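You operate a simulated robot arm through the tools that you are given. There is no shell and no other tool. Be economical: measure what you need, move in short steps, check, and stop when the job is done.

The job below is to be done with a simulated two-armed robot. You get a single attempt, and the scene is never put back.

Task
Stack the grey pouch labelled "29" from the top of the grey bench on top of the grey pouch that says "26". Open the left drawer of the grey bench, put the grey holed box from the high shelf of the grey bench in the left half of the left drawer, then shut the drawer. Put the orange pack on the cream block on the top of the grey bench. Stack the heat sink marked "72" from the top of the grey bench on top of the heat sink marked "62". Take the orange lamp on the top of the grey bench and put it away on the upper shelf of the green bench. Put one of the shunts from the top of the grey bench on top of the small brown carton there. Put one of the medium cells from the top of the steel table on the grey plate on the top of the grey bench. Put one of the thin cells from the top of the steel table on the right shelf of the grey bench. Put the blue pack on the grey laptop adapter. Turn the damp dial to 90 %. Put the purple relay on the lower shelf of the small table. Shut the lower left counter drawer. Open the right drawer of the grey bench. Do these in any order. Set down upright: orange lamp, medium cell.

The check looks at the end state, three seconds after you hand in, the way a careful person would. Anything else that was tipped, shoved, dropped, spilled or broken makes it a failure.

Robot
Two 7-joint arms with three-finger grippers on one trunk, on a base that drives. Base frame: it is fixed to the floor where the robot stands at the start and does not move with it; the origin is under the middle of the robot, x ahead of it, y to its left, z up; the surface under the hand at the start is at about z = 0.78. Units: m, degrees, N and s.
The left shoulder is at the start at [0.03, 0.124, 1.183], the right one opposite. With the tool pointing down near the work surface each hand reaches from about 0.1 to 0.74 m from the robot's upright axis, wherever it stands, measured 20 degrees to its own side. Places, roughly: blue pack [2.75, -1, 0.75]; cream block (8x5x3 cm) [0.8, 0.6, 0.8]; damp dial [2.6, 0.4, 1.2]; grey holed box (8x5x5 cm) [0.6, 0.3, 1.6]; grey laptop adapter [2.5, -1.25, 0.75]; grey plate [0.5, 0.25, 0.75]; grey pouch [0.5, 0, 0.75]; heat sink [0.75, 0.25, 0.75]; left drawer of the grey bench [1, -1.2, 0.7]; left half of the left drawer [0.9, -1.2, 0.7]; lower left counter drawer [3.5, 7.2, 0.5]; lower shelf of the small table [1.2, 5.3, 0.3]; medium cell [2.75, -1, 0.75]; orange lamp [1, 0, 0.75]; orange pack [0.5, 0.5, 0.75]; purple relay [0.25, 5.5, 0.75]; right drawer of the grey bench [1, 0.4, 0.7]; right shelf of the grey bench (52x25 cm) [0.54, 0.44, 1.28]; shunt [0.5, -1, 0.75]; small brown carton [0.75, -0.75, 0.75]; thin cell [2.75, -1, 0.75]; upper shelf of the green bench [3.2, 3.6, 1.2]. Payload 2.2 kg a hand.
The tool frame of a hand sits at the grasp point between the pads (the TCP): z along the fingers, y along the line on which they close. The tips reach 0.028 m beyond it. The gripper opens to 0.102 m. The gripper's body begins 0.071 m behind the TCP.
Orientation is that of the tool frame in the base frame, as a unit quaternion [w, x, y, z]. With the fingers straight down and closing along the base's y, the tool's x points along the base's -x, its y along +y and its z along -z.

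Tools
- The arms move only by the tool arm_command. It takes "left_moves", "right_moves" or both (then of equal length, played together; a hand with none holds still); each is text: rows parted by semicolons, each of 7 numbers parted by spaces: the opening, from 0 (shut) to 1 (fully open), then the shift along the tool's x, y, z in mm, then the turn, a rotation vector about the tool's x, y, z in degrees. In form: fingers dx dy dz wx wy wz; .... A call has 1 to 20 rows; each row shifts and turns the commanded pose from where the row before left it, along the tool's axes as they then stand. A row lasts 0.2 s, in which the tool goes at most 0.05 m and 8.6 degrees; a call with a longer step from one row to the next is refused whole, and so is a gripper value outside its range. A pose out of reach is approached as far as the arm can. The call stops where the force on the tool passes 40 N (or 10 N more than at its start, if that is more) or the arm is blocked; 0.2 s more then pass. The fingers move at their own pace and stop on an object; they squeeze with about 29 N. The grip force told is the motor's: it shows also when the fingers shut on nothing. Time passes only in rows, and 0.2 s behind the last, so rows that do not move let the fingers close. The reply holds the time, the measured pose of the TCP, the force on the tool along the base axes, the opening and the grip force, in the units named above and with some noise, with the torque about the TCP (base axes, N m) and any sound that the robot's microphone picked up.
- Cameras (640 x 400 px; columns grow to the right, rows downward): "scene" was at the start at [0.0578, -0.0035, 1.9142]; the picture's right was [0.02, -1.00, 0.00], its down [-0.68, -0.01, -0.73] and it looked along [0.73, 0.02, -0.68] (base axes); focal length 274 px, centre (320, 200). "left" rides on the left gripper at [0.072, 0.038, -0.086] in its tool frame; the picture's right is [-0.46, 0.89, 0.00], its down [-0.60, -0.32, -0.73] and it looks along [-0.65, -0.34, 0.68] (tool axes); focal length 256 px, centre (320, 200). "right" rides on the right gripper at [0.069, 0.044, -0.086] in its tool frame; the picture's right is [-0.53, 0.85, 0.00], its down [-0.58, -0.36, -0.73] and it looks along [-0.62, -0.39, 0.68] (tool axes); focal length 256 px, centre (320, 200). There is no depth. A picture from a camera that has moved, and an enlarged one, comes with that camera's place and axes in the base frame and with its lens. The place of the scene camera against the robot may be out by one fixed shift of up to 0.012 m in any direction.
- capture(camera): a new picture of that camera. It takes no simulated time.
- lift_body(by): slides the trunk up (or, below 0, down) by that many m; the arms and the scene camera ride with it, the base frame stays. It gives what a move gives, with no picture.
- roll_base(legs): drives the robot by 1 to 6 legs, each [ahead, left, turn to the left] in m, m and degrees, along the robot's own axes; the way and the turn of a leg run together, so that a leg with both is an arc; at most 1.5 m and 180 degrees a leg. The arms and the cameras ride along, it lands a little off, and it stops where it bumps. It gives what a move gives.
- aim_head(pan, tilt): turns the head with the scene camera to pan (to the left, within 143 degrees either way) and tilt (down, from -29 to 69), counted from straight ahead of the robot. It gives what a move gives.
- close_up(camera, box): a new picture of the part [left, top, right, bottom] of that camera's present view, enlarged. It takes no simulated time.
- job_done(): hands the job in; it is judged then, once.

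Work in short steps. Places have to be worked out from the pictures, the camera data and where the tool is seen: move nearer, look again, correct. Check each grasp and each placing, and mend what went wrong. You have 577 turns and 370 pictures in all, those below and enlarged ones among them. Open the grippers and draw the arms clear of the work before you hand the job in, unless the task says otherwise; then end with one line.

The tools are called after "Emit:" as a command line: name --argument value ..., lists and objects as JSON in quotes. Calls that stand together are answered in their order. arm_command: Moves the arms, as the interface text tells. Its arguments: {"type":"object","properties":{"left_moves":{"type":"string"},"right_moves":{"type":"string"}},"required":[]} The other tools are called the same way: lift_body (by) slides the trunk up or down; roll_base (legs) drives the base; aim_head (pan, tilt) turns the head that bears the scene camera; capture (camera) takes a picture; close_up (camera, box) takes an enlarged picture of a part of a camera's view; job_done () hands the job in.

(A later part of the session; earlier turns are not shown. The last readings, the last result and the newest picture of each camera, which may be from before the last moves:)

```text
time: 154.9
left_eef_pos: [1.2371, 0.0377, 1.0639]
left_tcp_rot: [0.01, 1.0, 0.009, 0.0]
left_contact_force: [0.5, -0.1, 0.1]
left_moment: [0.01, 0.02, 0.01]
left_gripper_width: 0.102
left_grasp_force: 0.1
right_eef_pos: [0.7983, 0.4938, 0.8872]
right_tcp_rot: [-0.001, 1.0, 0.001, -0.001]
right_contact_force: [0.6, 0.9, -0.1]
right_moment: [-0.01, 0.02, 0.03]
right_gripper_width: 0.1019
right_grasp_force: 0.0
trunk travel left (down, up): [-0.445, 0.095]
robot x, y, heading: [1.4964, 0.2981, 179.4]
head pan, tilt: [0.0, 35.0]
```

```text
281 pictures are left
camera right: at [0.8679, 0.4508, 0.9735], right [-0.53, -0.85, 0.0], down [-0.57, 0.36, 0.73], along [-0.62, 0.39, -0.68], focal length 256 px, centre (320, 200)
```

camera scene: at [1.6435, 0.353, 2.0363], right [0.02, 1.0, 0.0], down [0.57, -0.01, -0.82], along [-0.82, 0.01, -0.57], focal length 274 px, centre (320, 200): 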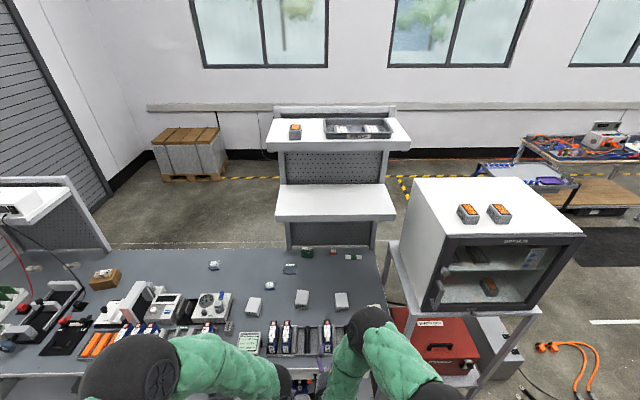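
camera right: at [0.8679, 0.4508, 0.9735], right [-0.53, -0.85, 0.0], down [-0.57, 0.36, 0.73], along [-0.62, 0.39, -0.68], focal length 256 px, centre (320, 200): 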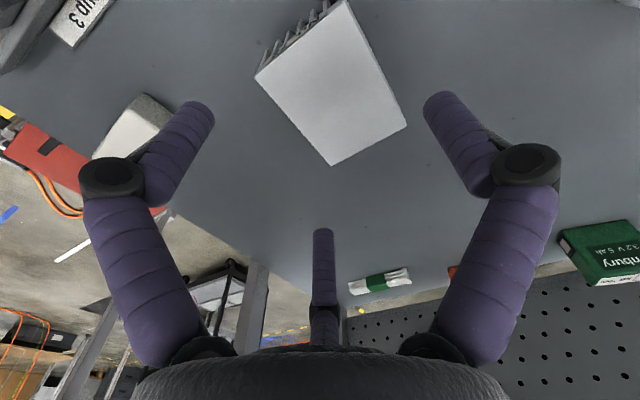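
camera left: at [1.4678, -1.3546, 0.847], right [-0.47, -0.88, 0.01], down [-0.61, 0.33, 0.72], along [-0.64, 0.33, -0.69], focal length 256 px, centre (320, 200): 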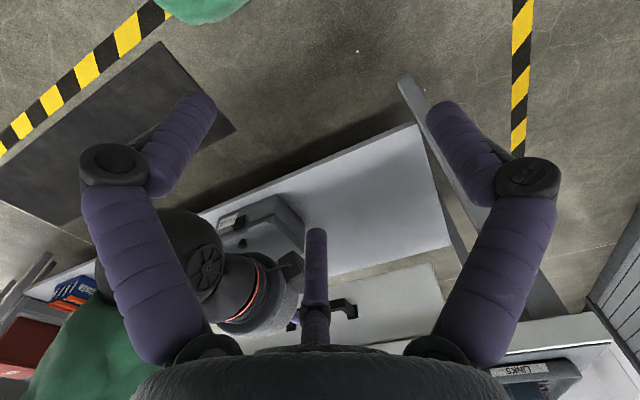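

Emit:
arm_command --right_moves "1 0 0 40 0 0 0;1 0 0 35 0 0 0;1 0 0 0 0 0 0;0.5 0 0 0 0 0 0;0 0 0 0 0 0 0;0 0 0 0 0 0 0;0 0 0 0 0 0 0"

Emit:
capture --camera "right"

```text
time: 156.5
left_eef_pos: [1.2365, 0.0377, 1.0634]
left_tcp_rot: [0.009, 1.0, 0.009, 0.0]
left_contact_force: [0.6, 0.4, -0.5]
left_moment: [0.0, -0.02, 0.02]
left_gripper_width: 0.1021
left_grasp_force: 0.1
right_eef_pos: [0.8177, 0.4921, 0.8212]
right_tcp_rot: [-0.001, 1.0, 0.001, -0.001]
right_contact_force: [0.0, 0.8, 2.0]
right_moment: [-0.05, -0.01, -0.04]
right_gripper_width: 0.0745
right_grasp_force: 29.0
right hand out of reach, approached as far as the arm can: row 2
trunk travel left (down, up): [-0.445, 0.095]
robot x, y, heading: [1.4989, 0.3003, 179.5]
head pan, tilt: [0.0, 35.0]
```

```text
280 pictures are left
camera right: at [0.8864, 0.4501, 0.9072], right [-0.53, -0.85, 0.0], down [-0.58, 0.36, 0.73], along [-0.62, 0.39, -0.68], focal length 256 px, centre (320, 200)
```

right: 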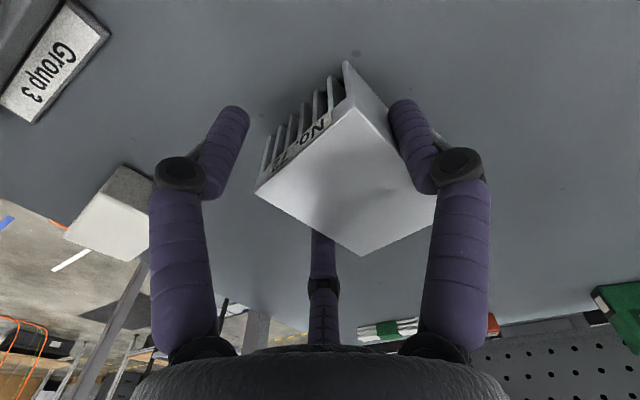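

Slightly out of reach, grip is off-centre. Release, rise, drive 5 cm closer and regrasp.

Emit:
arm_command --right_moves "0.7 0 0 0 0 0 0;1 0 0 0 0 0 0;1 0 0 0 0 0 0;1 0 0 -40 0 0 0;1 0 0 -40 0 0 0;1 0 0 0 0 0 0"

Emit:
roll_base --legs '[[0.06, -0.03, 0.5]]'

Emit:
capture --camera "right"

```text
time: 157.9
left_eef_pos: [1.2377, 0.0391, 1.0643]
left_tcp_rot: [0.01, 1.0, 0.008, 0.0]
left_contact_force: [-0.4, -0.2, -0.2]
left_moment: [0.0, 0.06, -0.01]
left_gripper_width: 0.102
left_grasp_force: 0.0
right_eef_pos: [0.7916, 0.4925, 0.8934]
right_tcp_rot: [0.0, 1.0, 0.0, 0.0]
right_contact_force: [-0.4, 0.5, -0.5]
right_moment: [0.01, 0.01, 0.03]
right_gripper_width: 0.1018
right_grasp_force: 0.0
right hand out of reach, approached as far as the arm can: row 4, 5
trunk travel left (down, up): [-0.445, 0.095]
robot x, y, heading: [1.4962, 0.2993, 179.9]
head pan, tilt: [0.0, 35.0]
```

```text
time: 158.9
left_eef_pos: [1.177, 0.0665, 1.0641]
left_tcp_rot: [0.009, 1.0, 0.013, 0.001]
left_contact_force: [-0.5, 0.9, 0.3]
left_moment: [-0.02, -0.05, 0.04]
left_gripper_width: 0.1023
left_grasp_force: 0.1
right_eef_pos: [0.7287, 0.5162, 0.8918]
right_tcp_rot: [0.0, 1.0, 0.005, 0.001]
right_contact_force: [0.1, 1.4, -0.5]
right_moment: [0.0, 0.0, 0.01]
right_gripper_width: 0.1019
right_grasp_force: 0.0
trunk travel left (down, up): [-0.445, 0.095]
robot x, y, heading: [1.4364, 0.3338, -179.9]
head pan, tilt: [0.0, 35.0]
```

```text
279 pictures are left
camera right: at [0.7972, 0.4743, 0.9774], right [-0.53, -0.85, 0.0], down [-0.58, 0.36, 0.73], along [-0.62, 0.38, -0.68], focal length 256 px, centre (320, 200)
```

right: 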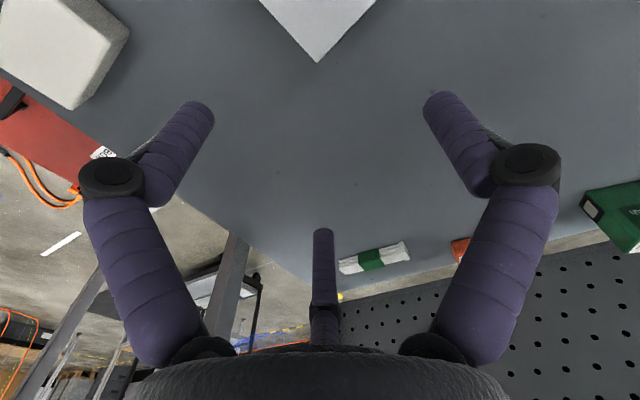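

Emit:
arm_command --right_moves "1 35 14 0 0 0 0;1 34 14 0 0 0 0;1 0 0 0 0 0 0"

Emit:
capture --camera "right"

```text
time: 159.7
left_eef_pos: [1.1806, 0.0668, 1.0648]
left_tcp_rot: [0.009, 1.0, 0.013, 0.0]
left_contact_force: [0.4, 0.5, -0.4]
left_moment: [-0.05, 0.04, -0.03]
left_gripper_width: 0.1022
left_grasp_force: 0.1
right_eef_pos: [0.8012, 0.4871, 0.8906]
right_tcp_rot: [0.0, 1.0, 0.006, 0.002]
right_contact_force: [0.8, -0.3, -1.5]
right_moment: [0.04, 0.12, -0.01]
right_gripper_width: 0.102
right_grasp_force: 0.0
trunk travel left (down, up): [-0.445, 0.095]
robot x, y, heading: [1.4356, 0.3276, -180.1]
head pan, tilt: [0.0, 35.0]
```

```text
278 pictures are left
camera right: at [0.871, 0.4457, 0.9772], right [-0.52, -0.85, 0.0], down [-0.58, 0.36, 0.73], along [-0.62, 0.38, -0.68], focal length 256 px, centre (320, 200)
```

right: 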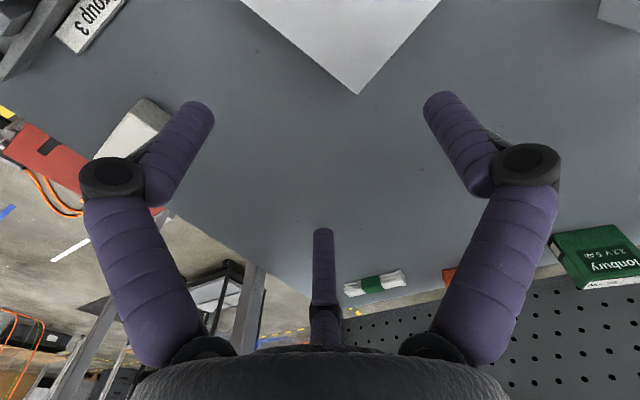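

The heat sink may be moving with the hand. Look from the head camera.

Emit:
aim_head --pan -10 --tilt 50

Emit:
close_up --camera "scene" --box '[220, 60, 480, 222]'

```text
time: 160.4
left_eef_pos: [1.1783, 0.0666, 1.0634]
left_tcp_rot: [0.01, 1.0, 0.014, 0.0]
left_contact_force: [-0.1, -0.4, 0.2]
left_moment: [-0.01, 0.01, 0.01]
left_gripper_width: 0.102
left_grasp_force: 0.0
right_eef_pos: [0.7981, 0.489, 0.8915]
right_tcp_rot: [-0.001, 1.0, 0.005, 0.0]
right_contact_force: [0.3, 0.8, -0.3]
right_moment: [0.01, 0.04, -0.03]
right_gripper_width: 0.102
right_grasp_force: 0.0
trunk travel left (down, up): [-0.445, 0.095]
robot x, y, heading: [1.4374, 0.327, -179.9]
head pan, tilt: [-10.0, 50.0]
```

```text
2.46 times, centred on (350, 141) of scene
camera zoom: at [1.3945, 0.3386, 1.9247], right [0.17, 0.99, 0.0], down [0.75, -0.13, -0.64], along [-0.63, 0.11, -0.77], focal length 674 px, centre (246, 345)
```

zoom: 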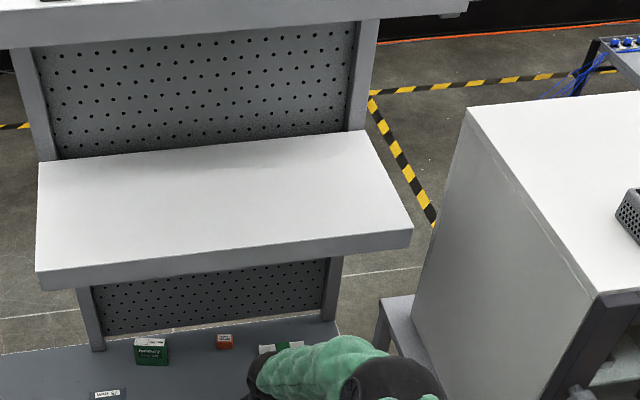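

Emit:
capture --camera "scene"

Emit:
capture --camera "left"

Emit:
capture --camera "right"

```text
276 pictures are left
camera scene: at [1.3945, 0.3386, 1.9247], right [0.17, 0.99, 0.0], down [0.75, -0.13, -0.64], along [-0.63, 0.11, -0.77], focal length 274 px, centre (320, 200)
```

scene: 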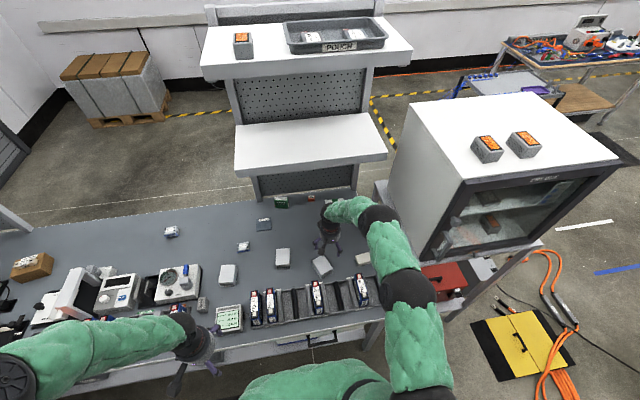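

```text
275 pictures are left
camera left: at [1.2522, 0.0322, 1.1511], right [-0.44, -0.9, 0.02], down [-0.61, 0.32, 0.72], along [-0.66, 0.31, -0.69], focal length 256 px, centre (320, 200)
```

left: 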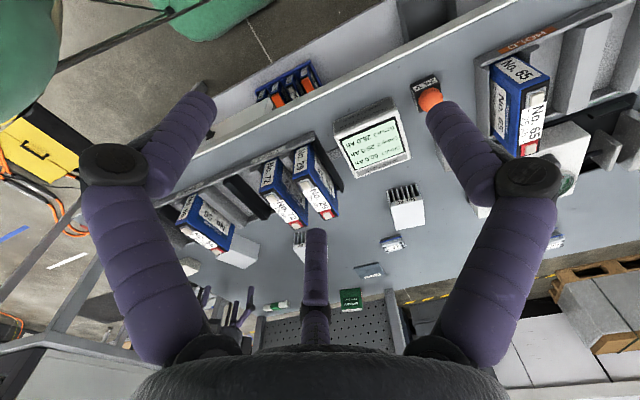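

```text
274 pictures are left
camera right: at [0.8673, 0.446, 0.9781], right [-0.53, -0.85, 0.0], down [-0.58, 0.36, 0.73], along [-0.62, 0.38, -0.68], focal length 256 px, centre (320, 200)
```

right: 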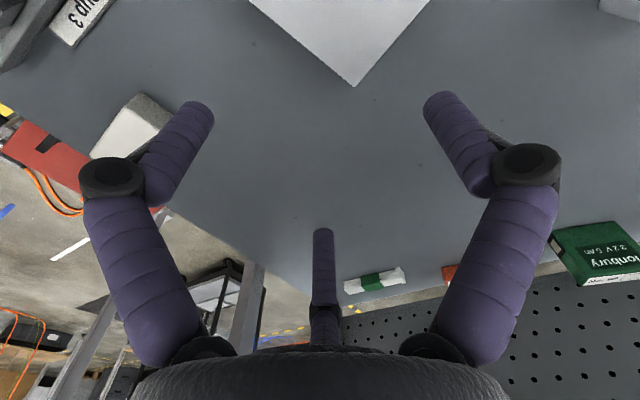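

Emit:
close_up --camera "scene" --box '[260, 235, 380, 310]'

```text
5.33 times, centred on (320, 272) of scene
camera zoom: at [1.3945, 0.3386, 1.9247], right [0.17, 0.99, 0.0], down [0.75, -0.13, -0.64], along [-0.63, 0.11, -0.77], focal length 1460 px, centre (320, -187)
```

zoom: 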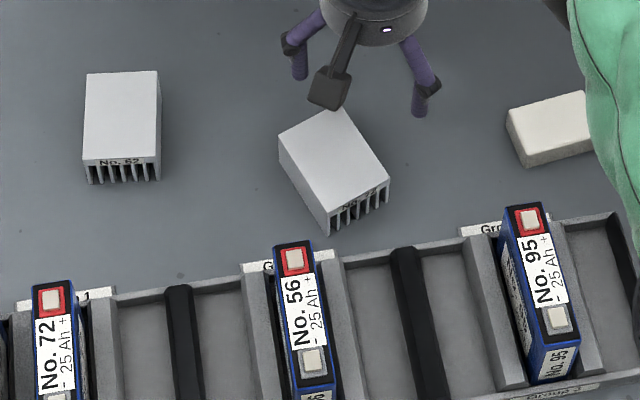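

It slid and turned ~20°, but is clear of the tray. Realign above it with yaw +20°.

Emit:
arm_command --right_moves "1 20 17 0 0 0 -7;1 0 0 0 0 0 -7;1 0 0 0 0 0 -6;1 25.5 8.5 0 0 0 0;1 0 0 0 0 0 0"

Emit:
capture --camera "right"

```text
time: 161.6
left_eef_pos: [1.1781, 0.0664, 1.0633]
left_tcp_rot: [0.01, 1.0, 0.013, 0.001]
left_contact_force: [-0.1, 0.4, 0.1]
left_moment: [-0.01, -0.02, 0.03]
left_gripper_width: 0.102
left_grasp_force: 0.2
right_eef_pos: [0.8465, 0.4737, 0.8924]
right_tcp_rot: [0.0, 0.984, 0.179, 0.001]
right_contact_force: [-0.5, 0.2, 0.4]
right_moment: [0.03, -0.03, 0.0]
right_gripper_width: 0.1019
right_grasp_force: 0.2
trunk travel left (down, up): [-0.445, 0.095]
robot x, y, heading: [1.4376, 0.3294, -179.8]
head pan, tilt: [-10.0, 50.0]
```

```text
272 pictures are left
camera right: at [0.9262, 0.4571, 0.9776], right [-0.2, -0.98, 0.0], down [-0.67, 0.14, 0.73], along [-0.72, 0.15, -0.68], focal length 256 px, centre (320, 200)
```

right: 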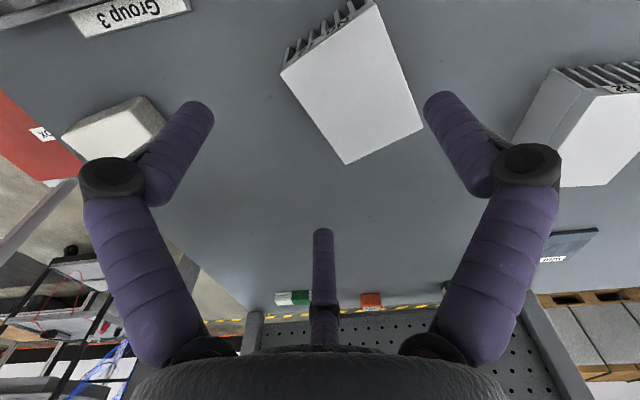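

Emit:
arm_command --right_moves "1 -9 13 20 0 0 0;1 0 0 35 0 0 0;1 0 0 22 0 0 0;1 0 0 0 0 0 0;0.5 0 0 0 0 0 0;0 0 0 0 0 0 0;0 0 0 0 0 0 0;0 0 0 0 0 0 0"

Emit:
capture --camera "right"

```text
time: 163.4
left_eef_pos: [1.1795, 0.0661, 1.0642]
left_tcp_rot: [0.009, 1.0, 0.013, 0.0]
left_contact_force: [-0.7, 0.5, 0.5]
left_moment: [-0.01, 0.0, 0.0]
left_gripper_width: 0.1022
left_grasp_force: 0.0
right_eef_pos: [0.8399, 0.4564, 0.8157]
right_tcp_rot: [0.0, 0.984, 0.179, -0.001]
right_contact_force: [-1.2, -0.8, 8.3]
right_moment: [-0.1, -0.13, 0.12]
right_gripper_width: 0.0747
right_grasp_force: 28.6
trunk travel left (down, up): [-0.445, 0.095]
robot x, y, heading: [1.4391, 0.3314, -179.7]
head pan, tilt: [-10.0, 50.0]
```

```text
271 pictures are left
camera right: at [0.9201, 0.4405, 0.9007], right [-0.2, -0.98, 0.0], down [-0.67, 0.14, 0.73], along [-0.72, 0.15, -0.68], focal length 256 px, centre (320, 200)
```

right: 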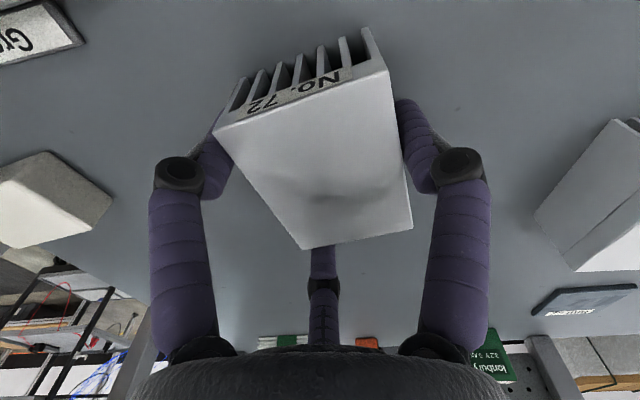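

Solid three-finger grip. Lift, rotate to 62's yaw, move toward it for a look.

Emit:
arm_command --right_moves "0 0 0 -15 0 0 0;0 0 0 -40 0 0 0;0 0 0 -45 0 0 0;0 0 0 -20 0 0 8;0 0 0 0 0 0 8;0 0 0 0 0 0 8;0 -16 40 0 0 0 0;0 -16 40 0 0 0 0;0 0 0 0 0 0 0"

Emit:
capture --camera "right"

```text
time: 165.4
left_eef_pos: [1.1787, 0.068, 1.0643]
left_tcp_rot: [0.009, 1.0, 0.014, 0.0]
left_contact_force: [-0.1, -0.2, 0.6]
left_moment: [-0.01, 0.03, 0.02]
left_gripper_width: 0.1019
left_grasp_force: 0.1
right_eef_pos: [0.8049, 0.3823, 0.9355]
right_tcp_rot: [-0.001, 1.0, -0.031, 0.0]
right_contact_force: [1.1, 0.1, -3.0]
right_moment: [-0.01, 0.03, 0.0]
right_gripper_width: 0.0742
right_grasp_force: 29.3
trunk travel left (down, up): [-0.445, 0.095]
robot x, y, heading: [1.4358, 0.3318, -180.3]
head pan, tilt: [-10.0, 50.0]
```

```text
270 pictures are left
camera right: at [0.8705, 0.3349, 1.0215], right [-0.58, -0.81, 0.0], down [-0.55, 0.4, 0.73], along [-0.59, 0.43, -0.68], focal length 256 px, centre (320, 200)
```

right: 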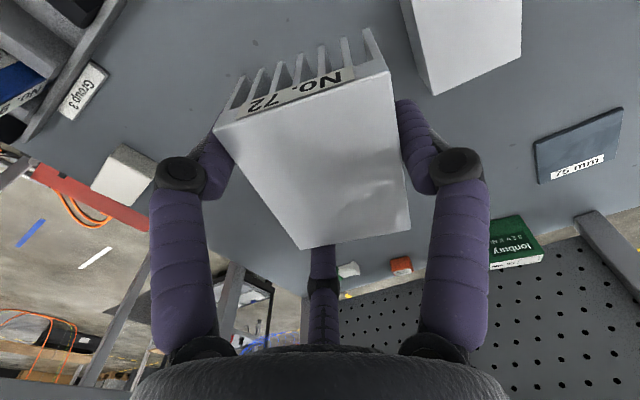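

Emit:
arm_command --right_moves "0 -8 31 0 0 0 0;0 -8 31 0 0 0 0;0 -8 31 0 0 0 0;0 0 0 20 0 0 0;0 0 0 0 0 0 0"

Emit:
aim_head --pan 0 --tilt 50

Emit:
close_up --camera "scene" --box '[240, 210, 400, 310]'

Emit:
capture --camera "right"

```text
time: 166.6
left_eef_pos: [1.1799, 0.0671, 1.0627]
left_tcp_rot: [0.009, 1.0, 0.012, 0.001]
left_contact_force: [0.4, -0.4, 0.1]
left_moment: [0.02, 0.05, 0.01]
left_gripper_width: 0.102
left_grasp_force: 0.0
right_eef_pos: [0.7761, 0.2875, 0.9151]
right_tcp_rot: [-0.001, 1.0, -0.03, 0.0]
right_contact_force: [0.1, -0.4, -2.6]
right_moment: [0.04, 0.03, -0.04]
right_gripper_width: 0.0741
right_grasp_force: 29.3
trunk travel left (down, up): [-0.445, 0.095]
robot x, y, heading: [1.4343, 0.3293, -179.8]
head pan, tilt: [-10.0, 50.0]
```

```text
time: 167.4
left_eef_pos: [1.1789, 0.0657, 1.0638]
left_tcp_rot: [0.009, 1.0, 0.013, 0.0]
left_contact_force: [0.3, 0.7, 0.3]
left_moment: [0.06, 0.01, -0.01]
left_gripper_width: 0.1022
left_grasp_force: 0.1
right_eef_pos: [0.775, 0.2878, 0.9157]
right_tcp_rot: [-0.002, 1.0, -0.03, 0.001]
right_contact_force: [0.0, 0.5, -3.7]
right_moment: [0.04, -0.01, 0.02]
right_gripper_width: 0.0742
right_grasp_force: 29.1
trunk travel left (down, up): [-0.445, 0.095]
robot x, y, heading: [1.434, 0.3291, -179.7]
head pan, tilt: [0.0, 50.0]
```

```text
4.00 times, centred on (320, 260) of scene
camera zoom: at [1.3929, 0.3254, 1.9246], right [0.0, 1.0, 0.0], down [0.77, 0.0, -0.64], along [-0.64, 0.0, -0.77], focal length 1095 px, centre (320, -40)
```

zoom: 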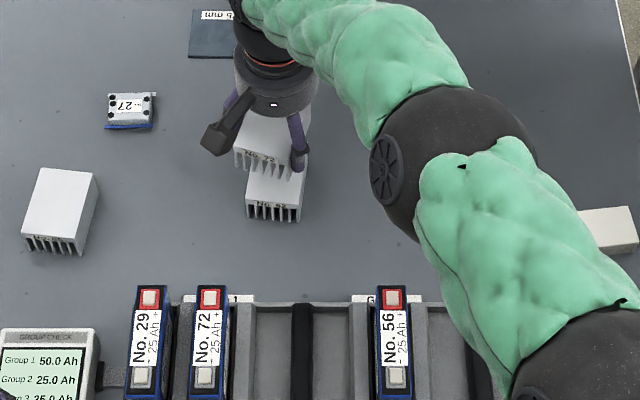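

```text
268 pictures are left
camera right: at [0.842, 0.2399, 1.0015], right [-0.58, -0.81, 0.0], down [-0.55, 0.4, 0.73], along [-0.59, 0.43, -0.68], focal length 256 px, centre (320, 200)
```

right: 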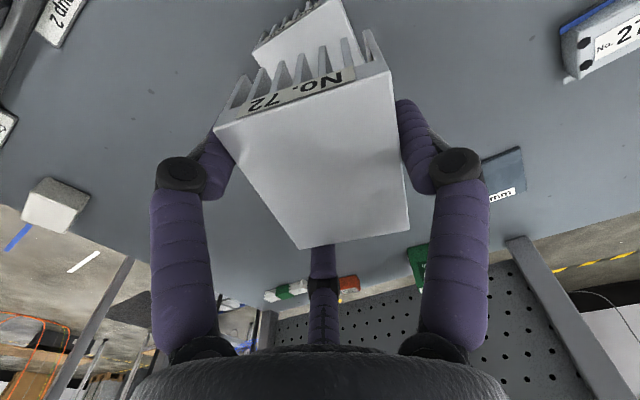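

Emit:
arm_command --right_moves "0 3 -5 20 0 0 0;0 0 0 28 0 0 0;0 0 0 0 0 0 0"

Emit:
close_up --camera "scene" --box '[270, 230, 350, 280]'

Emit:
capture --camera "right"

```text
time: 168.2
left_eef_pos: [1.1801, 0.0663, 1.0633]
left_tcp_rot: [0.009, 1.0, 0.014, 0.0]
left_contact_force: [0.7, -0.2, -0.2]
left_moment: [0.02, 0.02, 0.0]
left_gripper_width: 0.1018
left_grasp_force: 0.1
right_eef_pos: [0.7807, 0.2935, 0.8672]
right_tcp_rot: [-0.002, 1.0, -0.03, 0.0]
right_contact_force: [-0.1, 1.0, -3.5]
right_moment: [0.01, 0.01, 0.01]
right_gripper_width: 0.0735
right_grasp_force: 29.4
trunk travel left (down, up): [-0.445, 0.095]
robot x, y, heading: [1.4362, 0.3287, -179.8]
head pan, tilt: [0.0, 50.0]
```

```text
8.00 times, centred on (310, 255) of scene
camera zoom: at [1.3936, 0.3254, 1.9246], right [0.0, 1.0, 0.0], down [0.77, 0.0, -0.64], along [-0.64, 0.0, -0.77], focal length 2190 px, centre (400, -240)
```

zoom: 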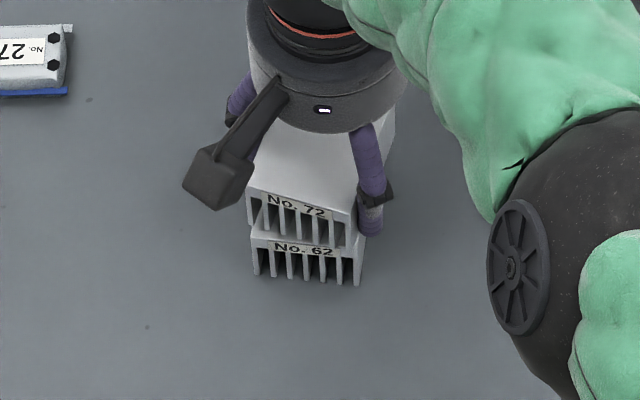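

```text
266 pictures are left
camera right: at [0.8464, 0.2465, 0.9528], right [-0.58, -0.81, 0.0], down [-0.55, 0.4, 0.73], along [-0.59, 0.43, -0.68], focal length 256 px, centre (320, 200)
```

right: 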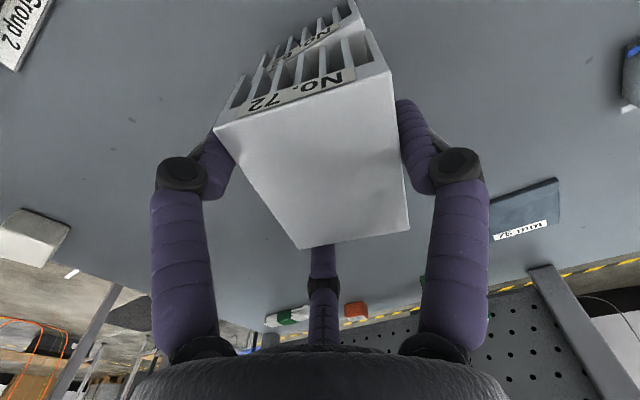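

Emit:
arm_command --right_moves "0 0 -1 6 0 0 0;0 0 0 4 0 0 0;0 0 0 0 0 0 0"

```text
time: 169.0
left_eef_pos: [1.1804, 0.0668, 1.0645]
left_tcp_rot: [0.01, 1.0, 0.013, -0.001]
left_contact_force: [0.2, -0.5, 0.5]
left_moment: [0.03, 0.0, -0.01]
left_gripper_width: 0.1024
left_grasp_force: 0.1
right_eef_pos: [0.7784, 0.2952, 0.8604]
right_tcp_rot: [0.0, 1.0, -0.03, -0.004]
right_contact_force: [2.2, -0.8, 19.6]
right_moment: [-0.28, -0.65, 0.29]
right_gripper_width: 0.0733
right_grasp_force: 29.3
trunk travel left (down, up): [-0.445, 0.095]
robot x, y, heading: [1.4347, 0.3319, -179.8]
head pan, tilt: [0.0, 50.0]
```

Emit:
arm_command --right_moves "0 0 0 -2 0 0 0;0.85 0 0 0 0 0 0;0.95 0 0 0 0 0 0;0.95 0 0 0 0 0 0;1 0 0 -30 0 0 0;1 0 0 -40 0 0 0;1 0 0 -40 0 0 0;1 0 0 0 0 0 0"

Emit:
close_up --camera "scene" --box '[270, 230, 350, 280]'

Emit:
capture --camera "right"

```text
time: 170.8
left_eef_pos: [1.1789, 0.0668, 1.0638]
left_tcp_rot: [0.009, 1.0, 0.014, 0.0]
left_contact_force: [0.2, -0.2, -0.7]
left_moment: [-0.01, -0.06, 0.03]
left_gripper_width: 0.1022
left_grasp_force: 0.1
right_eef_pos: [0.7794, 0.2949, 0.9703]
right_tcp_rot: [-0.001, 1.0, -0.03, 0.001]
right_contact_force: [0.7, 0.6, 0.2]
right_moment: [0.02, -0.01, -0.01]
right_gripper_width: 0.1021
right_grasp_force: 0.0
trunk travel left (down, up): [-0.445, 0.095]
robot x, y, heading: [1.436, 0.3313, -179.8]
head pan, tilt: [0.0, 50.0]
```

```text
8.00 times, centred on (310, 255) of scene
camera zoom: at [1.3927, 0.3251, 1.9245], right [0.0, 1.0, 0.0], down [0.77, 0.0, -0.64], along [-0.64, 0.0, -0.77], focal length 2190 px, centre (400, -240)
```

zoom: 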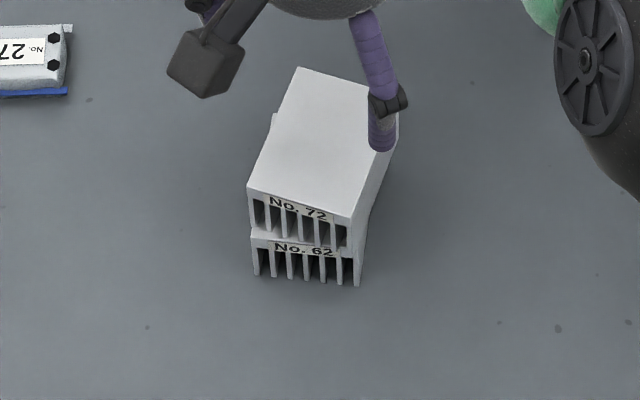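

```text
264 pictures are left
camera right: at [0.8454, 0.2472, 1.0556], right [-0.58, -0.81, 0.0], down [-0.55, 0.4, 0.73], along [-0.59, 0.43, -0.68], focal length 256 px, centre (320, 200)
```

right: 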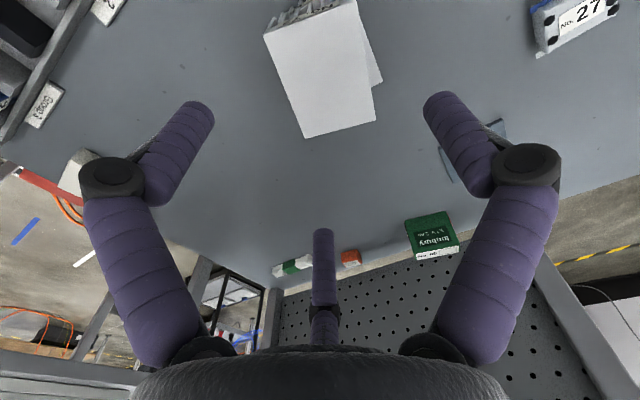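

Heat sinks stacked. Now the orange lamp (~(1.044, −0.038)); retract the right hand a bit and bring the left hand near it with reduced opening.

Emit:
arm_command --right_moves "1 40 0 -20 0 0 0;1 40 -10 -10 0 0 0;1 40 -20 0 0 0 0;1 40 -20 0 0 0 0;1 40 -20 0 0 0 0;1 40 0 0 0 0 0;1 0 0 0 0 0 0" --left_moves "0.7 0 0 0 0 0 0;0.7 0 15 20 0 0 0;0.7 -20 15 20 0 0 0;0.7 -20 15 20 0 0 0;0.7 -20 15 20 0 0 0;0.7 -20 15 20 0 0 0;0.7 0 0 0 0 0 0"

Emit:
capture --camera "left"

```text
time: 172.4
left_eef_pos: [1.0984, -0.012, 0.9645]
left_tcp_rot: [0.009, 1.0, 0.014, 0.0]
left_contact_force: [0.4, 0.2, 0.1]
left_moment: [-0.02, -0.01, -0.01]
left_gripper_width: 0.0715
left_grasp_force: 0.1
right_eef_pos: [1.0211, 0.3527, 0.9986]
right_tcp_rot: [-0.001, 1.0, -0.03, 0.0]
right_contact_force: [0.1, 0.8, 0.2]
right_moment: [0.01, -0.03, 0.0]
right_gripper_width: 0.1023
right_grasp_force: 0.1
trunk travel left (down, up): [-0.445, 0.095]
robot x, y, heading: [1.4364, 0.3315, -179.9]
head pan, tilt: [0.0, 50.0]
```

```text
263 pictures are left
camera left: at [1.1726, -0.0461, 1.0514], right [-0.44, -0.9, 0.02], down [-0.61, 0.32, 0.72], along [-0.66, 0.31, -0.69], focal length 256 px, centre (320, 200)
```

left: 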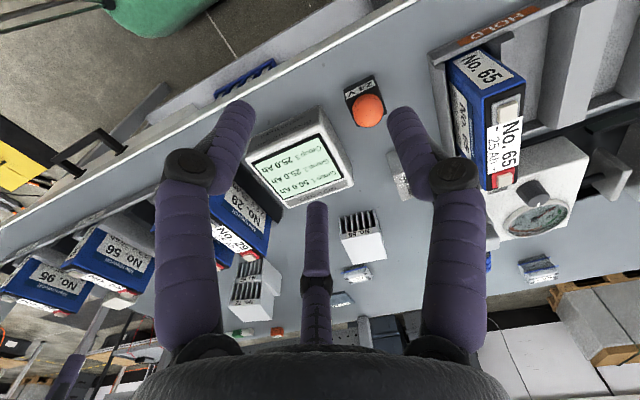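

Emit:
arm_command --left_moves "0.6 -29 13.5 0 1 0 1.6;0.6 -29 13.5 0 0 0 0;0.6 0 0 40 0 0 0;0.6 0 0 40 0 0 0;0.6 0 0 0 0 0 0"

Emit:
capture --camera "left"

```text
time: 173.6
left_eef_pos: [1.0451, -0.0413, 0.8842]
left_tcp_rot: [0.001, 1.0, 0.0, -0.001]
left_contact_force: [0.0, 0.3, -0.9]
left_moment: [-0.01, 0.01, 0.04]
left_gripper_width: 0.0613
left_grasp_force: 0.1
right_eef_pos: [1.0225, 0.3502, 0.9995]
right_tcp_rot: [0.0, 1.0, -0.029, 0.0]
right_contact_force: [-0.6, 0.8, 0.4]
right_moment: [-0.01, 0.03, 0.03]
right_gripper_width: 0.1023
right_grasp_force: 0.1
trunk travel left (down, up): [-0.445, 0.095]
robot x, y, heading: [1.4404, 0.3333, -180.0]
head pan, tilt: [0.0, 50.0]
```

```text
262 pictures are left
camera left: at [1.1161, -0.0786, 0.9706], right [-0.47, -0.88, 0.0], down [-0.6, 0.32, 0.73], along [-0.65, 0.34, -0.68], focal length 256 px, centre (320, 200)
```

left: 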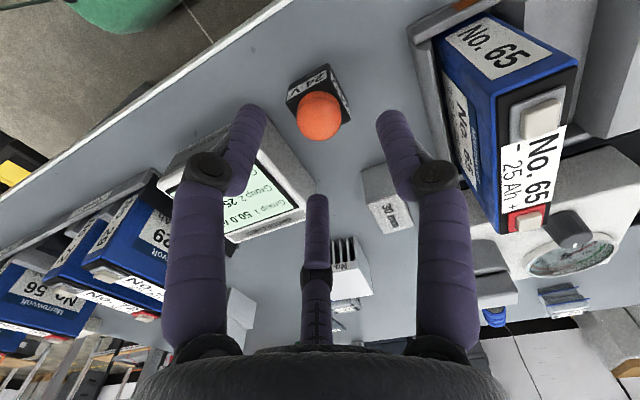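

Emit:
arm_command --left_moves "0.6 -4 -2 30 0 0 0;0.6 0 0 25 0 0 0;0.6 0 0 14 0 0 0;0.6 0 0 0 0 0 0;0.2 0 0 0 0 0 0;0 0 0 0 0 0 0;0 0 0 0 0 0 0"

Emit:
capture --camera "left"

```text
time: 175.2
left_eef_pos: [1.0395, -0.0393, 0.8166]
left_tcp_rot: [0.001, 1.0, -0.001, -0.001]
left_contact_force: [1.0, -0.2, -0.7]
left_moment: [-0.03, 0.02, -0.01]
left_gripper_width: 0.0396
left_grasp_force: 29.6
right_eef_pos: [1.0216, 0.3508, 0.9996]
right_tcp_rot: [-0.001, 1.0, -0.029, 0.0]
right_contact_force: [0.2, -0.8, 0.2]
right_moment: [0.0, 0.02, -0.01]
right_gripper_width: 0.1024
right_grasp_force: 0.1
trunk travel left (down, up): [-0.445, 0.095]
robot x, y, heading: [1.4374, 0.332, -179.7]
head pan, tilt: [0.0, 50.0]
```

```text
261 pictures are left
camera left: at [1.1116, -0.0765, 0.9024], right [-0.47, -0.88, 0.0], down [-0.6, 0.32, 0.73], along [-0.65, 0.34, -0.68], focal length 256 px, centre (320, 200)
```

left: 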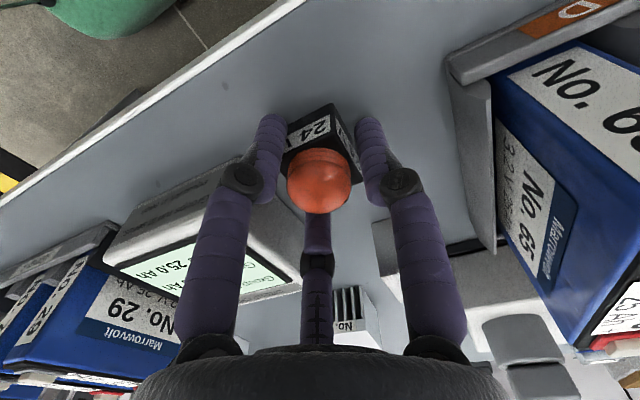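

Lamp gripped. Lift it, then back out and look along the aisle towards the green bench.

Emit:
arm_command --left_moves "0 0 0 -20 0 0 0;0 0 0 -40 0 0 0;0 0 0 -45 0 0 0;0 0 0 -45 0 0 0;0 40 0 -10 0 0 0;0 0 0 0 0 0 0"

Emit:
roll_base --legs '[[-0.35, 0, 0]]'

Emit:
aim_head --pan -90 --tilt 30

Emit:
capture --camera "scene"

```text
time: 176.6
left_eef_pos: [1.0782, -0.0375, 0.9775]
left_tcp_rot: [0.001, 1.0, -0.001, 0.001]
left_contact_force: [-1.2, -0.6, -0.6]
left_moment: [-0.02, -0.02, 0.0]
left_gripper_width: 0.0397
left_grasp_force: 29.1
right_eef_pos: [1.0211, 0.3508, 0.9967]
right_tcp_rot: [-0.001, 1.0, -0.03, 0.001]
right_contact_force: [0.2, -1.0, 0.4]
right_moment: [0.02, 0.0, 0.0]
right_gripper_width: 0.1024
right_grasp_force: 0.1
trunk travel left (down, up): [-0.445, 0.095]
robot x, y, heading: [1.4342, 0.3296, -179.8]
head pan, tilt: [0.0, 50.0]
```

```text
time: 178.8
left_eef_pos: [1.4379, -0.0392, 0.9774]
left_tcp_rot: [0.002, 1.0, 0.004, -0.001]
left_contact_force: [-0.1, -0.3, -0.8]
left_moment: [-0.08, -0.02, 0.02]
left_gripper_width: 0.0397
left_grasp_force: 28.7
right_eef_pos: [1.3769, 0.3479, 0.9988]
right_tcp_rot: [-0.002, 1.0, -0.025, 0.0]
right_contact_force: [-0.1, 0.3, 0.1]
right_moment: [-0.01, 0.02, 0.02]
right_gripper_width: 0.1023
right_grasp_force: 0.0
trunk travel left (down, up): [-0.445, 0.095]
robot x, y, heading: [1.7965, 0.3305, -179.1]
head pan, tilt: [0.0, 50.0]
```

```text
time: 180.5
left_eef_pos: [1.4379, -0.0389, 0.9781]
left_tcp_rot: [0.001, 1.0, 0.004, 0.001]
left_contact_force: [-0.9, 0.0, -0.8]
left_moment: [0.01, 0.03, -0.02]
left_gripper_width: 0.0395
left_grasp_force: 29.0
right_eef_pos: [1.3779, 0.3483, 0.9975]
right_tcp_rot: [-0.001, 1.0, -0.024, 0.0]
right_contact_force: [0.0, -0.3, -0.1]
right_moment: [-0.01, 0.02, 0.01]
right_gripper_width: 0.1021
right_grasp_force: 0.2
trunk travel left (down, up): [-0.445, 0.095]
robot x, y, heading: [1.7913, 0.3318, -179.4]
head pan, tilt: [-90.0, 30.0]
```

```text
260 pictures are left
camera scene: at [1.8244, 0.4184, 1.9541], right [1.0, 0.01, 0.0], down [0.01, -0.5, -0.87], along [-0.01, 0.87, -0.5], focal length 274 px, centre (320, 200)
```

scene: 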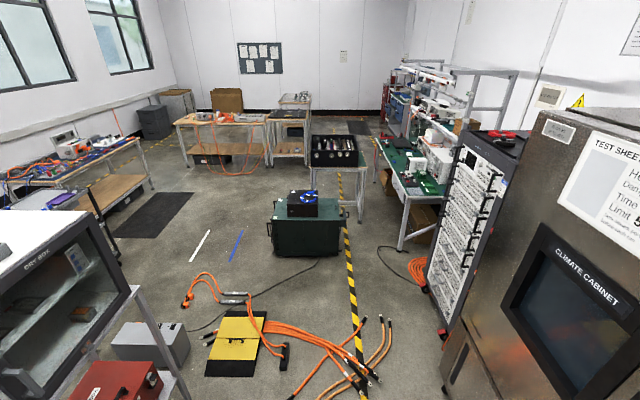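

Emit:
close_up --camera "scene" --box '[240, 40, 560, 240]'

Emit:
close_up --camera "scene" --box '[160, 220, 480, 400]'

```text
2.00 times, centred on (400, 140) of scene
camera zoom: at [1.8244, 0.4184, 1.9541], right [1.0, 0.01, 0.0], down [0.01, -0.5, -0.87], along [-0.01, 0.87, -0.5], focal length 547 px, centre (160, 320)
```

zoom: 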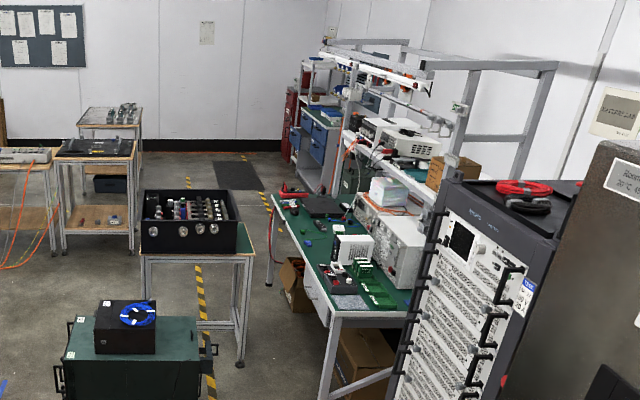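

```text
2.00 times, centred on (320, 310) of scene
camera zoom: at [1.8244, 0.4184, 1.9541], right [1.0, 0.01, 0.0], down [0.01, -0.5, -0.87], along [-0.01, 0.87, -0.5], focal length 547 px, centre (320, -20)
```

zoom: 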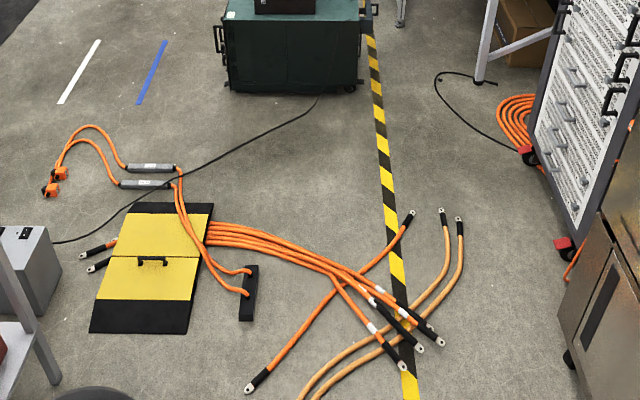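

Loose cables block the aisle northwards, so the northern jobs will go by the back route later. With the lamp held in the left hand I next do the cabinet dial: turn around to face it.

Emit:
roll_base --legs '[[0, 0, 179]]'

Emit:
aim_head --pan 0 --tilt 25

Emit:
capture --camera "scene"

```text
time: 188.3
left_eef_pos: [2.1308, 0.7195, 0.9773]
left_tcp_rot: [0.0, -0.024, 1.0, 0.0]
left_contact_force: [0.0, 0.7, -0.2]
left_moment: [-0.03, 0.0, 0.0]
left_gripper_width: 0.0396
left_grasp_force: 28.8
right_eef_pos: [2.2062, 0.3331, 0.9979]
right_tcp_rot: [0.0, 0.005, 1.0, -0.001]
right_contact_force: [0.0, -0.7, 1.1]
right_moment: [0.0, 0.0, 0.03]
right_gripper_width: 0.1021
right_grasp_force: 0.0
trunk travel left (down, up): [-0.445, 0.095]
robot x, y, heading: [1.7923, 0.3348, 3.0]
head pan, tilt: [-90.0, 30.0]
```

```text
time: 190.0
left_eef_pos: [2.1318, 0.7184, 0.978]
left_tcp_rot: [0.0, -0.023, 1.0, 0.001]
left_contact_force: [0.9, -0.5, -0.5]
left_moment: [-0.02, 0.03, 0.0]
left_gripper_width: 0.0397
left_grasp_force: 29.6
right_eef_pos: [2.2061, 0.3339, 0.998]
right_tcp_rot: [-0.001, 0.005, 1.0, -0.001]
right_contact_force: [0.4, -0.3, 0.1]
right_moment: [0.03, -0.01, 0.02]
right_gripper_width: 0.1018
right_grasp_force: 0.1
trunk travel left (down, up): [-0.445, 0.095]
robot x, y, heading: [1.7912, 0.3317, 2.9]
head pan, tilt: [0.0, 25.0]
```

```text
257 pictures are left
camera scene: at [1.8584, 0.331, 1.9621], right [0.05, -1.0, 0.0], down [-0.42, -0.02, -0.91], along [0.91, 0.04, -0.42], focal length 274 px, centre (320, 200)
```

scene: 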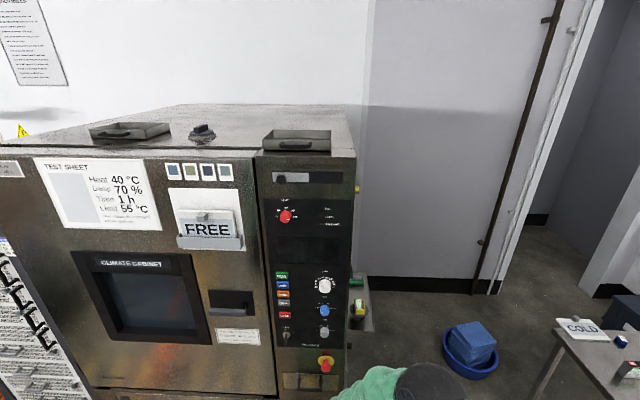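

Emit:
close_up --camera "scene" --box '[260, 160, 370, 229]'

Emit:
close_up --camera "scene" --box '[265, 255, 375, 324]'

Emit:
close_up --camera "scene" --box '[265, 305, 375, 374]'

```text
5.80 times, centred on (315, 194) of scene
camera zoom: at [1.8584, 0.331, 1.9621], right [0.05, -1.0, 0.0], down [-0.42, -0.02, -0.91], along [0.91, 0.04, -0.42], focal length 1587 px, centre (349, 232)
```

zoom: 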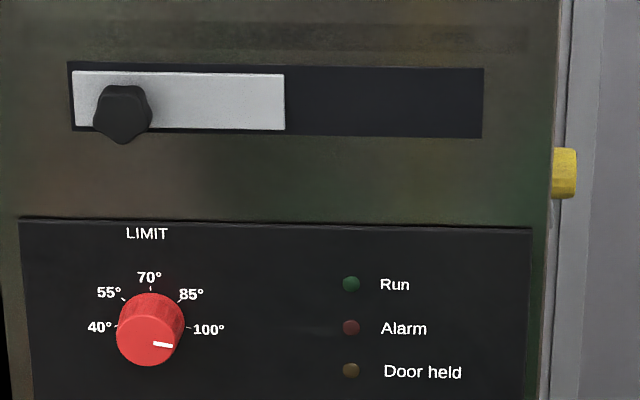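

```text
5.80 times, centred on (320, 290) of scene
camera zoom: at [1.8584, 0.331, 1.9621], right [0.05, -1.0, 0.0], down [-0.42, -0.02, -0.91], along [0.91, 0.04, -0.42], focal length 1587 px, centre (320, -319)
```

zoom: 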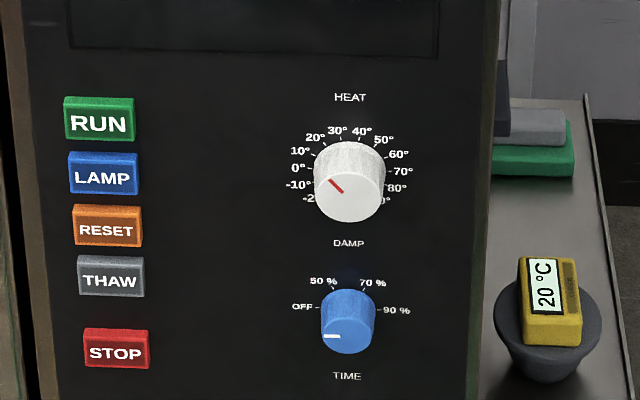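

```text
5.80 times, centred on (320, 340) of scene
camera zoom: at [1.8584, 0.331, 1.9621], right [0.05, -1.0, 0.0], down [-0.42, -0.02, -0.91], along [0.91, 0.04, -0.42], focal length 1587 px, centre (320, -609)
```

zoom: 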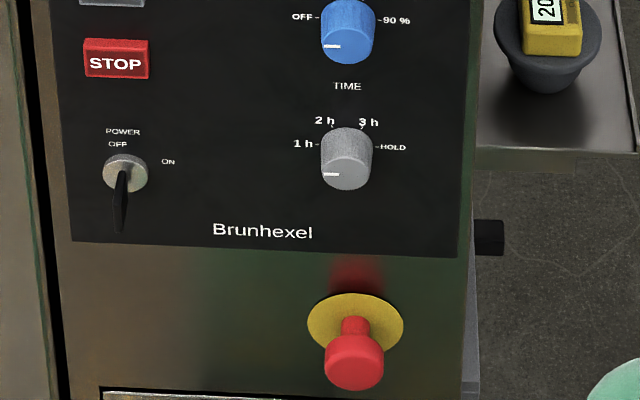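

The blue DAMP dial points to OFF; it needs 180° clockwise. Raise the right hand and pitch it to point forward.

Emit:
arm_command --right_moves "0.6 -20 0 -40 0 0 0;0.6 -20 0 -40 0 0 0;0.6 -20 0 -40 0 0 0;0.6 -20 0 -40 0 0 0;0.6 -20 0 -40 0 0 0;0.6 0 0 0 0 -8.2 0;0.6 0 0 0 0 -8.2 0;0.6 0 0 0 0 -8.2 0;0.6 0 0 0 0 -8.2 0;0.6 0 0 0 0 -8.2 0;0.6 0 0 0 0 -8.2 0;0.6 0 0 0 0 -8.2 0;0.6 0 0 0 0 -8.2 0;0.6 0 0 0 0 -8.2 0;0.6 0 0 0 0 -8.2 0;0.6 0 0 0 0 -8 0;0.6 0 0 0 0 0 0"

Emit:
capture --camera "right"

```text
time: 193.6
left_eef_pos: [2.1308, 0.7189, 0.9766]
left_tcp_rot: [-0.001, -0.024, 1.0, 0.001]
left_contact_force: [0.2, 0.2, -0.3]
left_moment: [0.03, -0.06, 0.02]
left_gripper_width: 0.0396
left_grasp_force: 29.2
right_eef_pos: [2.3052, 0.3331, 1.1993]
right_tcp_rot: [0.708, 0.004, 0.706, -0.004]
right_contact_force: [0.8, 0.6, 1.1]
right_moment: [0.02, 0.0, 0.02]
right_gripper_width: 0.061
right_grasp_force: 0.1
trunk travel left (down, up): [-0.445, 0.095]
robot x, y, heading: [1.7911, 0.3315, 2.8]
head pan, tilt: [0.0, 25.0]
```

```text
253 pictures are left
camera right: at [2.22, 0.377, 1.1292], right [0.01, 0.85, 0.53], down [-0.74, -0.36, 0.57], along [0.68, -0.4, 0.62], focal length 256 px, centre (320, 200)
```

right: 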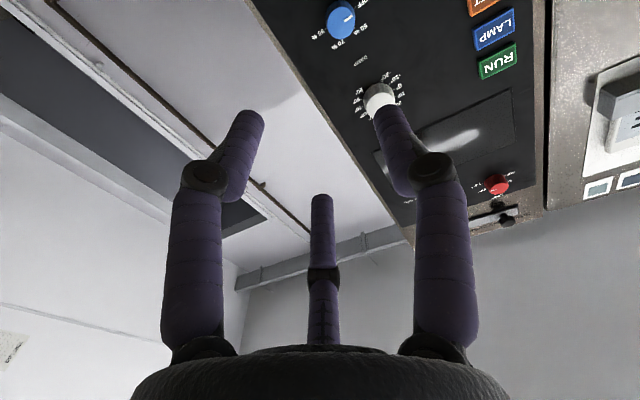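

Emit:
roll_base --legs '[[0.19, 0.05, -3]]'

Emit:
capture --camera "right"

```text
time: 195.2
left_eef_pos: [2.3401, 0.7558, 0.9771]
left_tcp_rot: [-0.002, 0.004, 1.0, 0.001]
left_contact_force: [0.0, 0.8, -1.6]
left_moment: [0.01, 0.03, -0.01]
left_gripper_width: 0.0395
left_grasp_force: 29.0
right_eef_pos: [2.4942, 0.3605, 1.1991]
right_tcp_rot: [0.707, 0.023, 0.707, -0.024]
right_contact_force: [0.7, -0.6, 0.0]
right_moment: [0.0, 0.02, -0.01]
right_gripper_width: 0.061
right_grasp_force: 0.1
trunk travel left (down, up): [-0.445, 0.095]
robot x, y, heading: [1.9808, 0.3884, -0.1]
head pan, tilt: [0.0, 25.0]
```

```text
252 pictures are left
camera right: at [2.4116, 0.4094, 1.1286], right [0.05, 0.84, 0.53], down [-0.75, -0.32, 0.58], along [0.66, -0.43, 0.62], focal length 256 px, centre (320, 200)
```

right: 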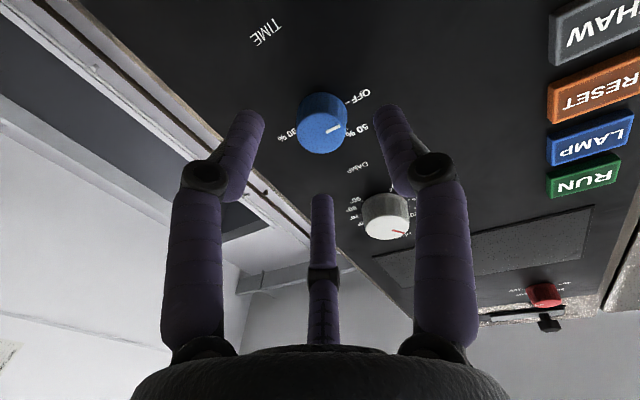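

Emit:
arm_command --right_moves "0.7 -13 -11.5 0 -3.8 0 0;0.7 0 0 0 0 0 -7.5;0.7 0 0 0 0 0 -7.5;0.7 0 0 0 0 0 -7.5;0.7 0 0 0 0 0 -7.5;0.7 0 0 0 0 0 -7.5;0.7 0 0 0 0 0 -7.5;0.7 0 0 20 0 0 0;0.7 0 0 0 0 0 0"

Emit:
capture --camera "right"

Emit:
aim_head --pan 0 --tilt 40

Emit:
capture --camera "scene"

```text
time: 197.2
left_eef_pos: [2.3394, 0.7559, 0.9781]
left_tcp_rot: [0.0, 0.004, 1.0, 0.0]
left_contact_force: [0.4, 0.1, -0.6]
left_moment: [0.0, -0.05, 0.01]
left_gripper_width: 0.0395
left_grasp_force: 29.1
right_eef_pos: [2.5147, 0.3479, 1.2123]
right_tcp_rot: [0.654, -0.272, 0.653, -0.27]
right_contact_force: [-0.9, 0.3, -0.1]
right_moment: [0.01, 0.01, -0.01]
right_gripper_width: 0.0714
right_grasp_force: 0.2
trunk travel left (down, up): [-0.445, 0.095]
robot x, y, heading: [1.9808, 0.3871, -0.0]
head pan, tilt: [0.0, 25.0]
```

```text
251 pictures are left
camera right: at [2.4278, 0.3305, 1.1313], right [0.0, 0.97, -0.22], down [-0.73, 0.15, 0.66], along [0.68, 0.16, 0.71], focal length 256 px, centre (320, 200)
```

right: 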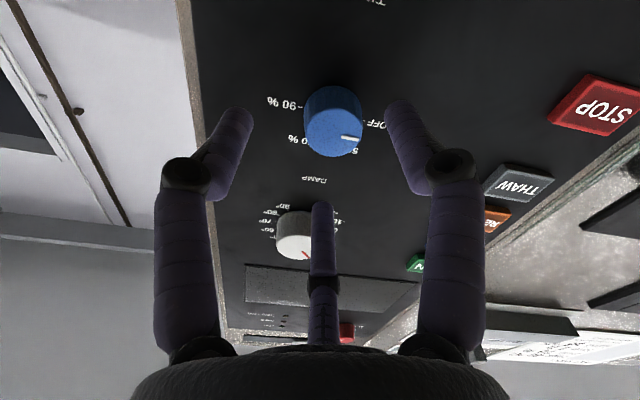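

```text
time: 197.9
left_eef_pos: [2.3403, 0.7555, 0.9776]
left_tcp_rot: [0.0, 0.003, 1.0, 0.001]
left_contact_force: [0.3, 0.7, -0.1]
left_moment: [0.0, -0.03, -0.02]
left_gripper_width: 0.0394
left_grasp_force: 29.1
right_eef_pos: [2.5136, 0.3493, 1.2106]
right_tcp_rot: [0.653, -0.272, 0.653, -0.27]
right_contact_force: [0.3, -0.8, -0.7]
right_moment: [0.02, -0.04, -0.02]
right_gripper_width: 0.0714
right_grasp_force: 0.1
trunk travel left (down, up): [-0.445, 0.095]
robot x, y, heading: [1.9798, 0.3871, -0.2]
head pan, tilt: [0.0, 40.0]
```

```text
250 pictures are left
camera scene: at [2.0405, 0.383, 1.9388], right [0.0, -1.0, 0.0], down [-0.64, 0.0, -0.77], along [0.77, 0.0, -0.64], focal length 274 px, centre (320, 200)
```

scene: 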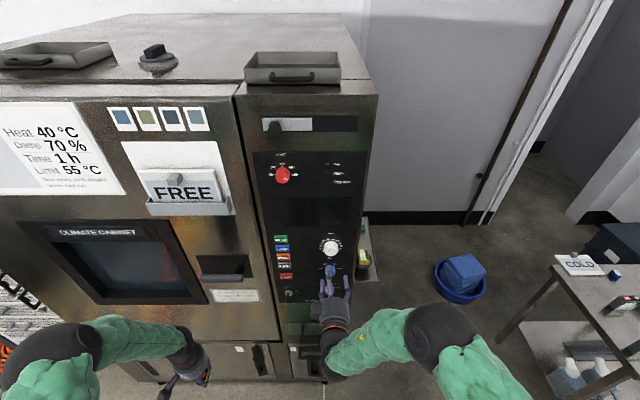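

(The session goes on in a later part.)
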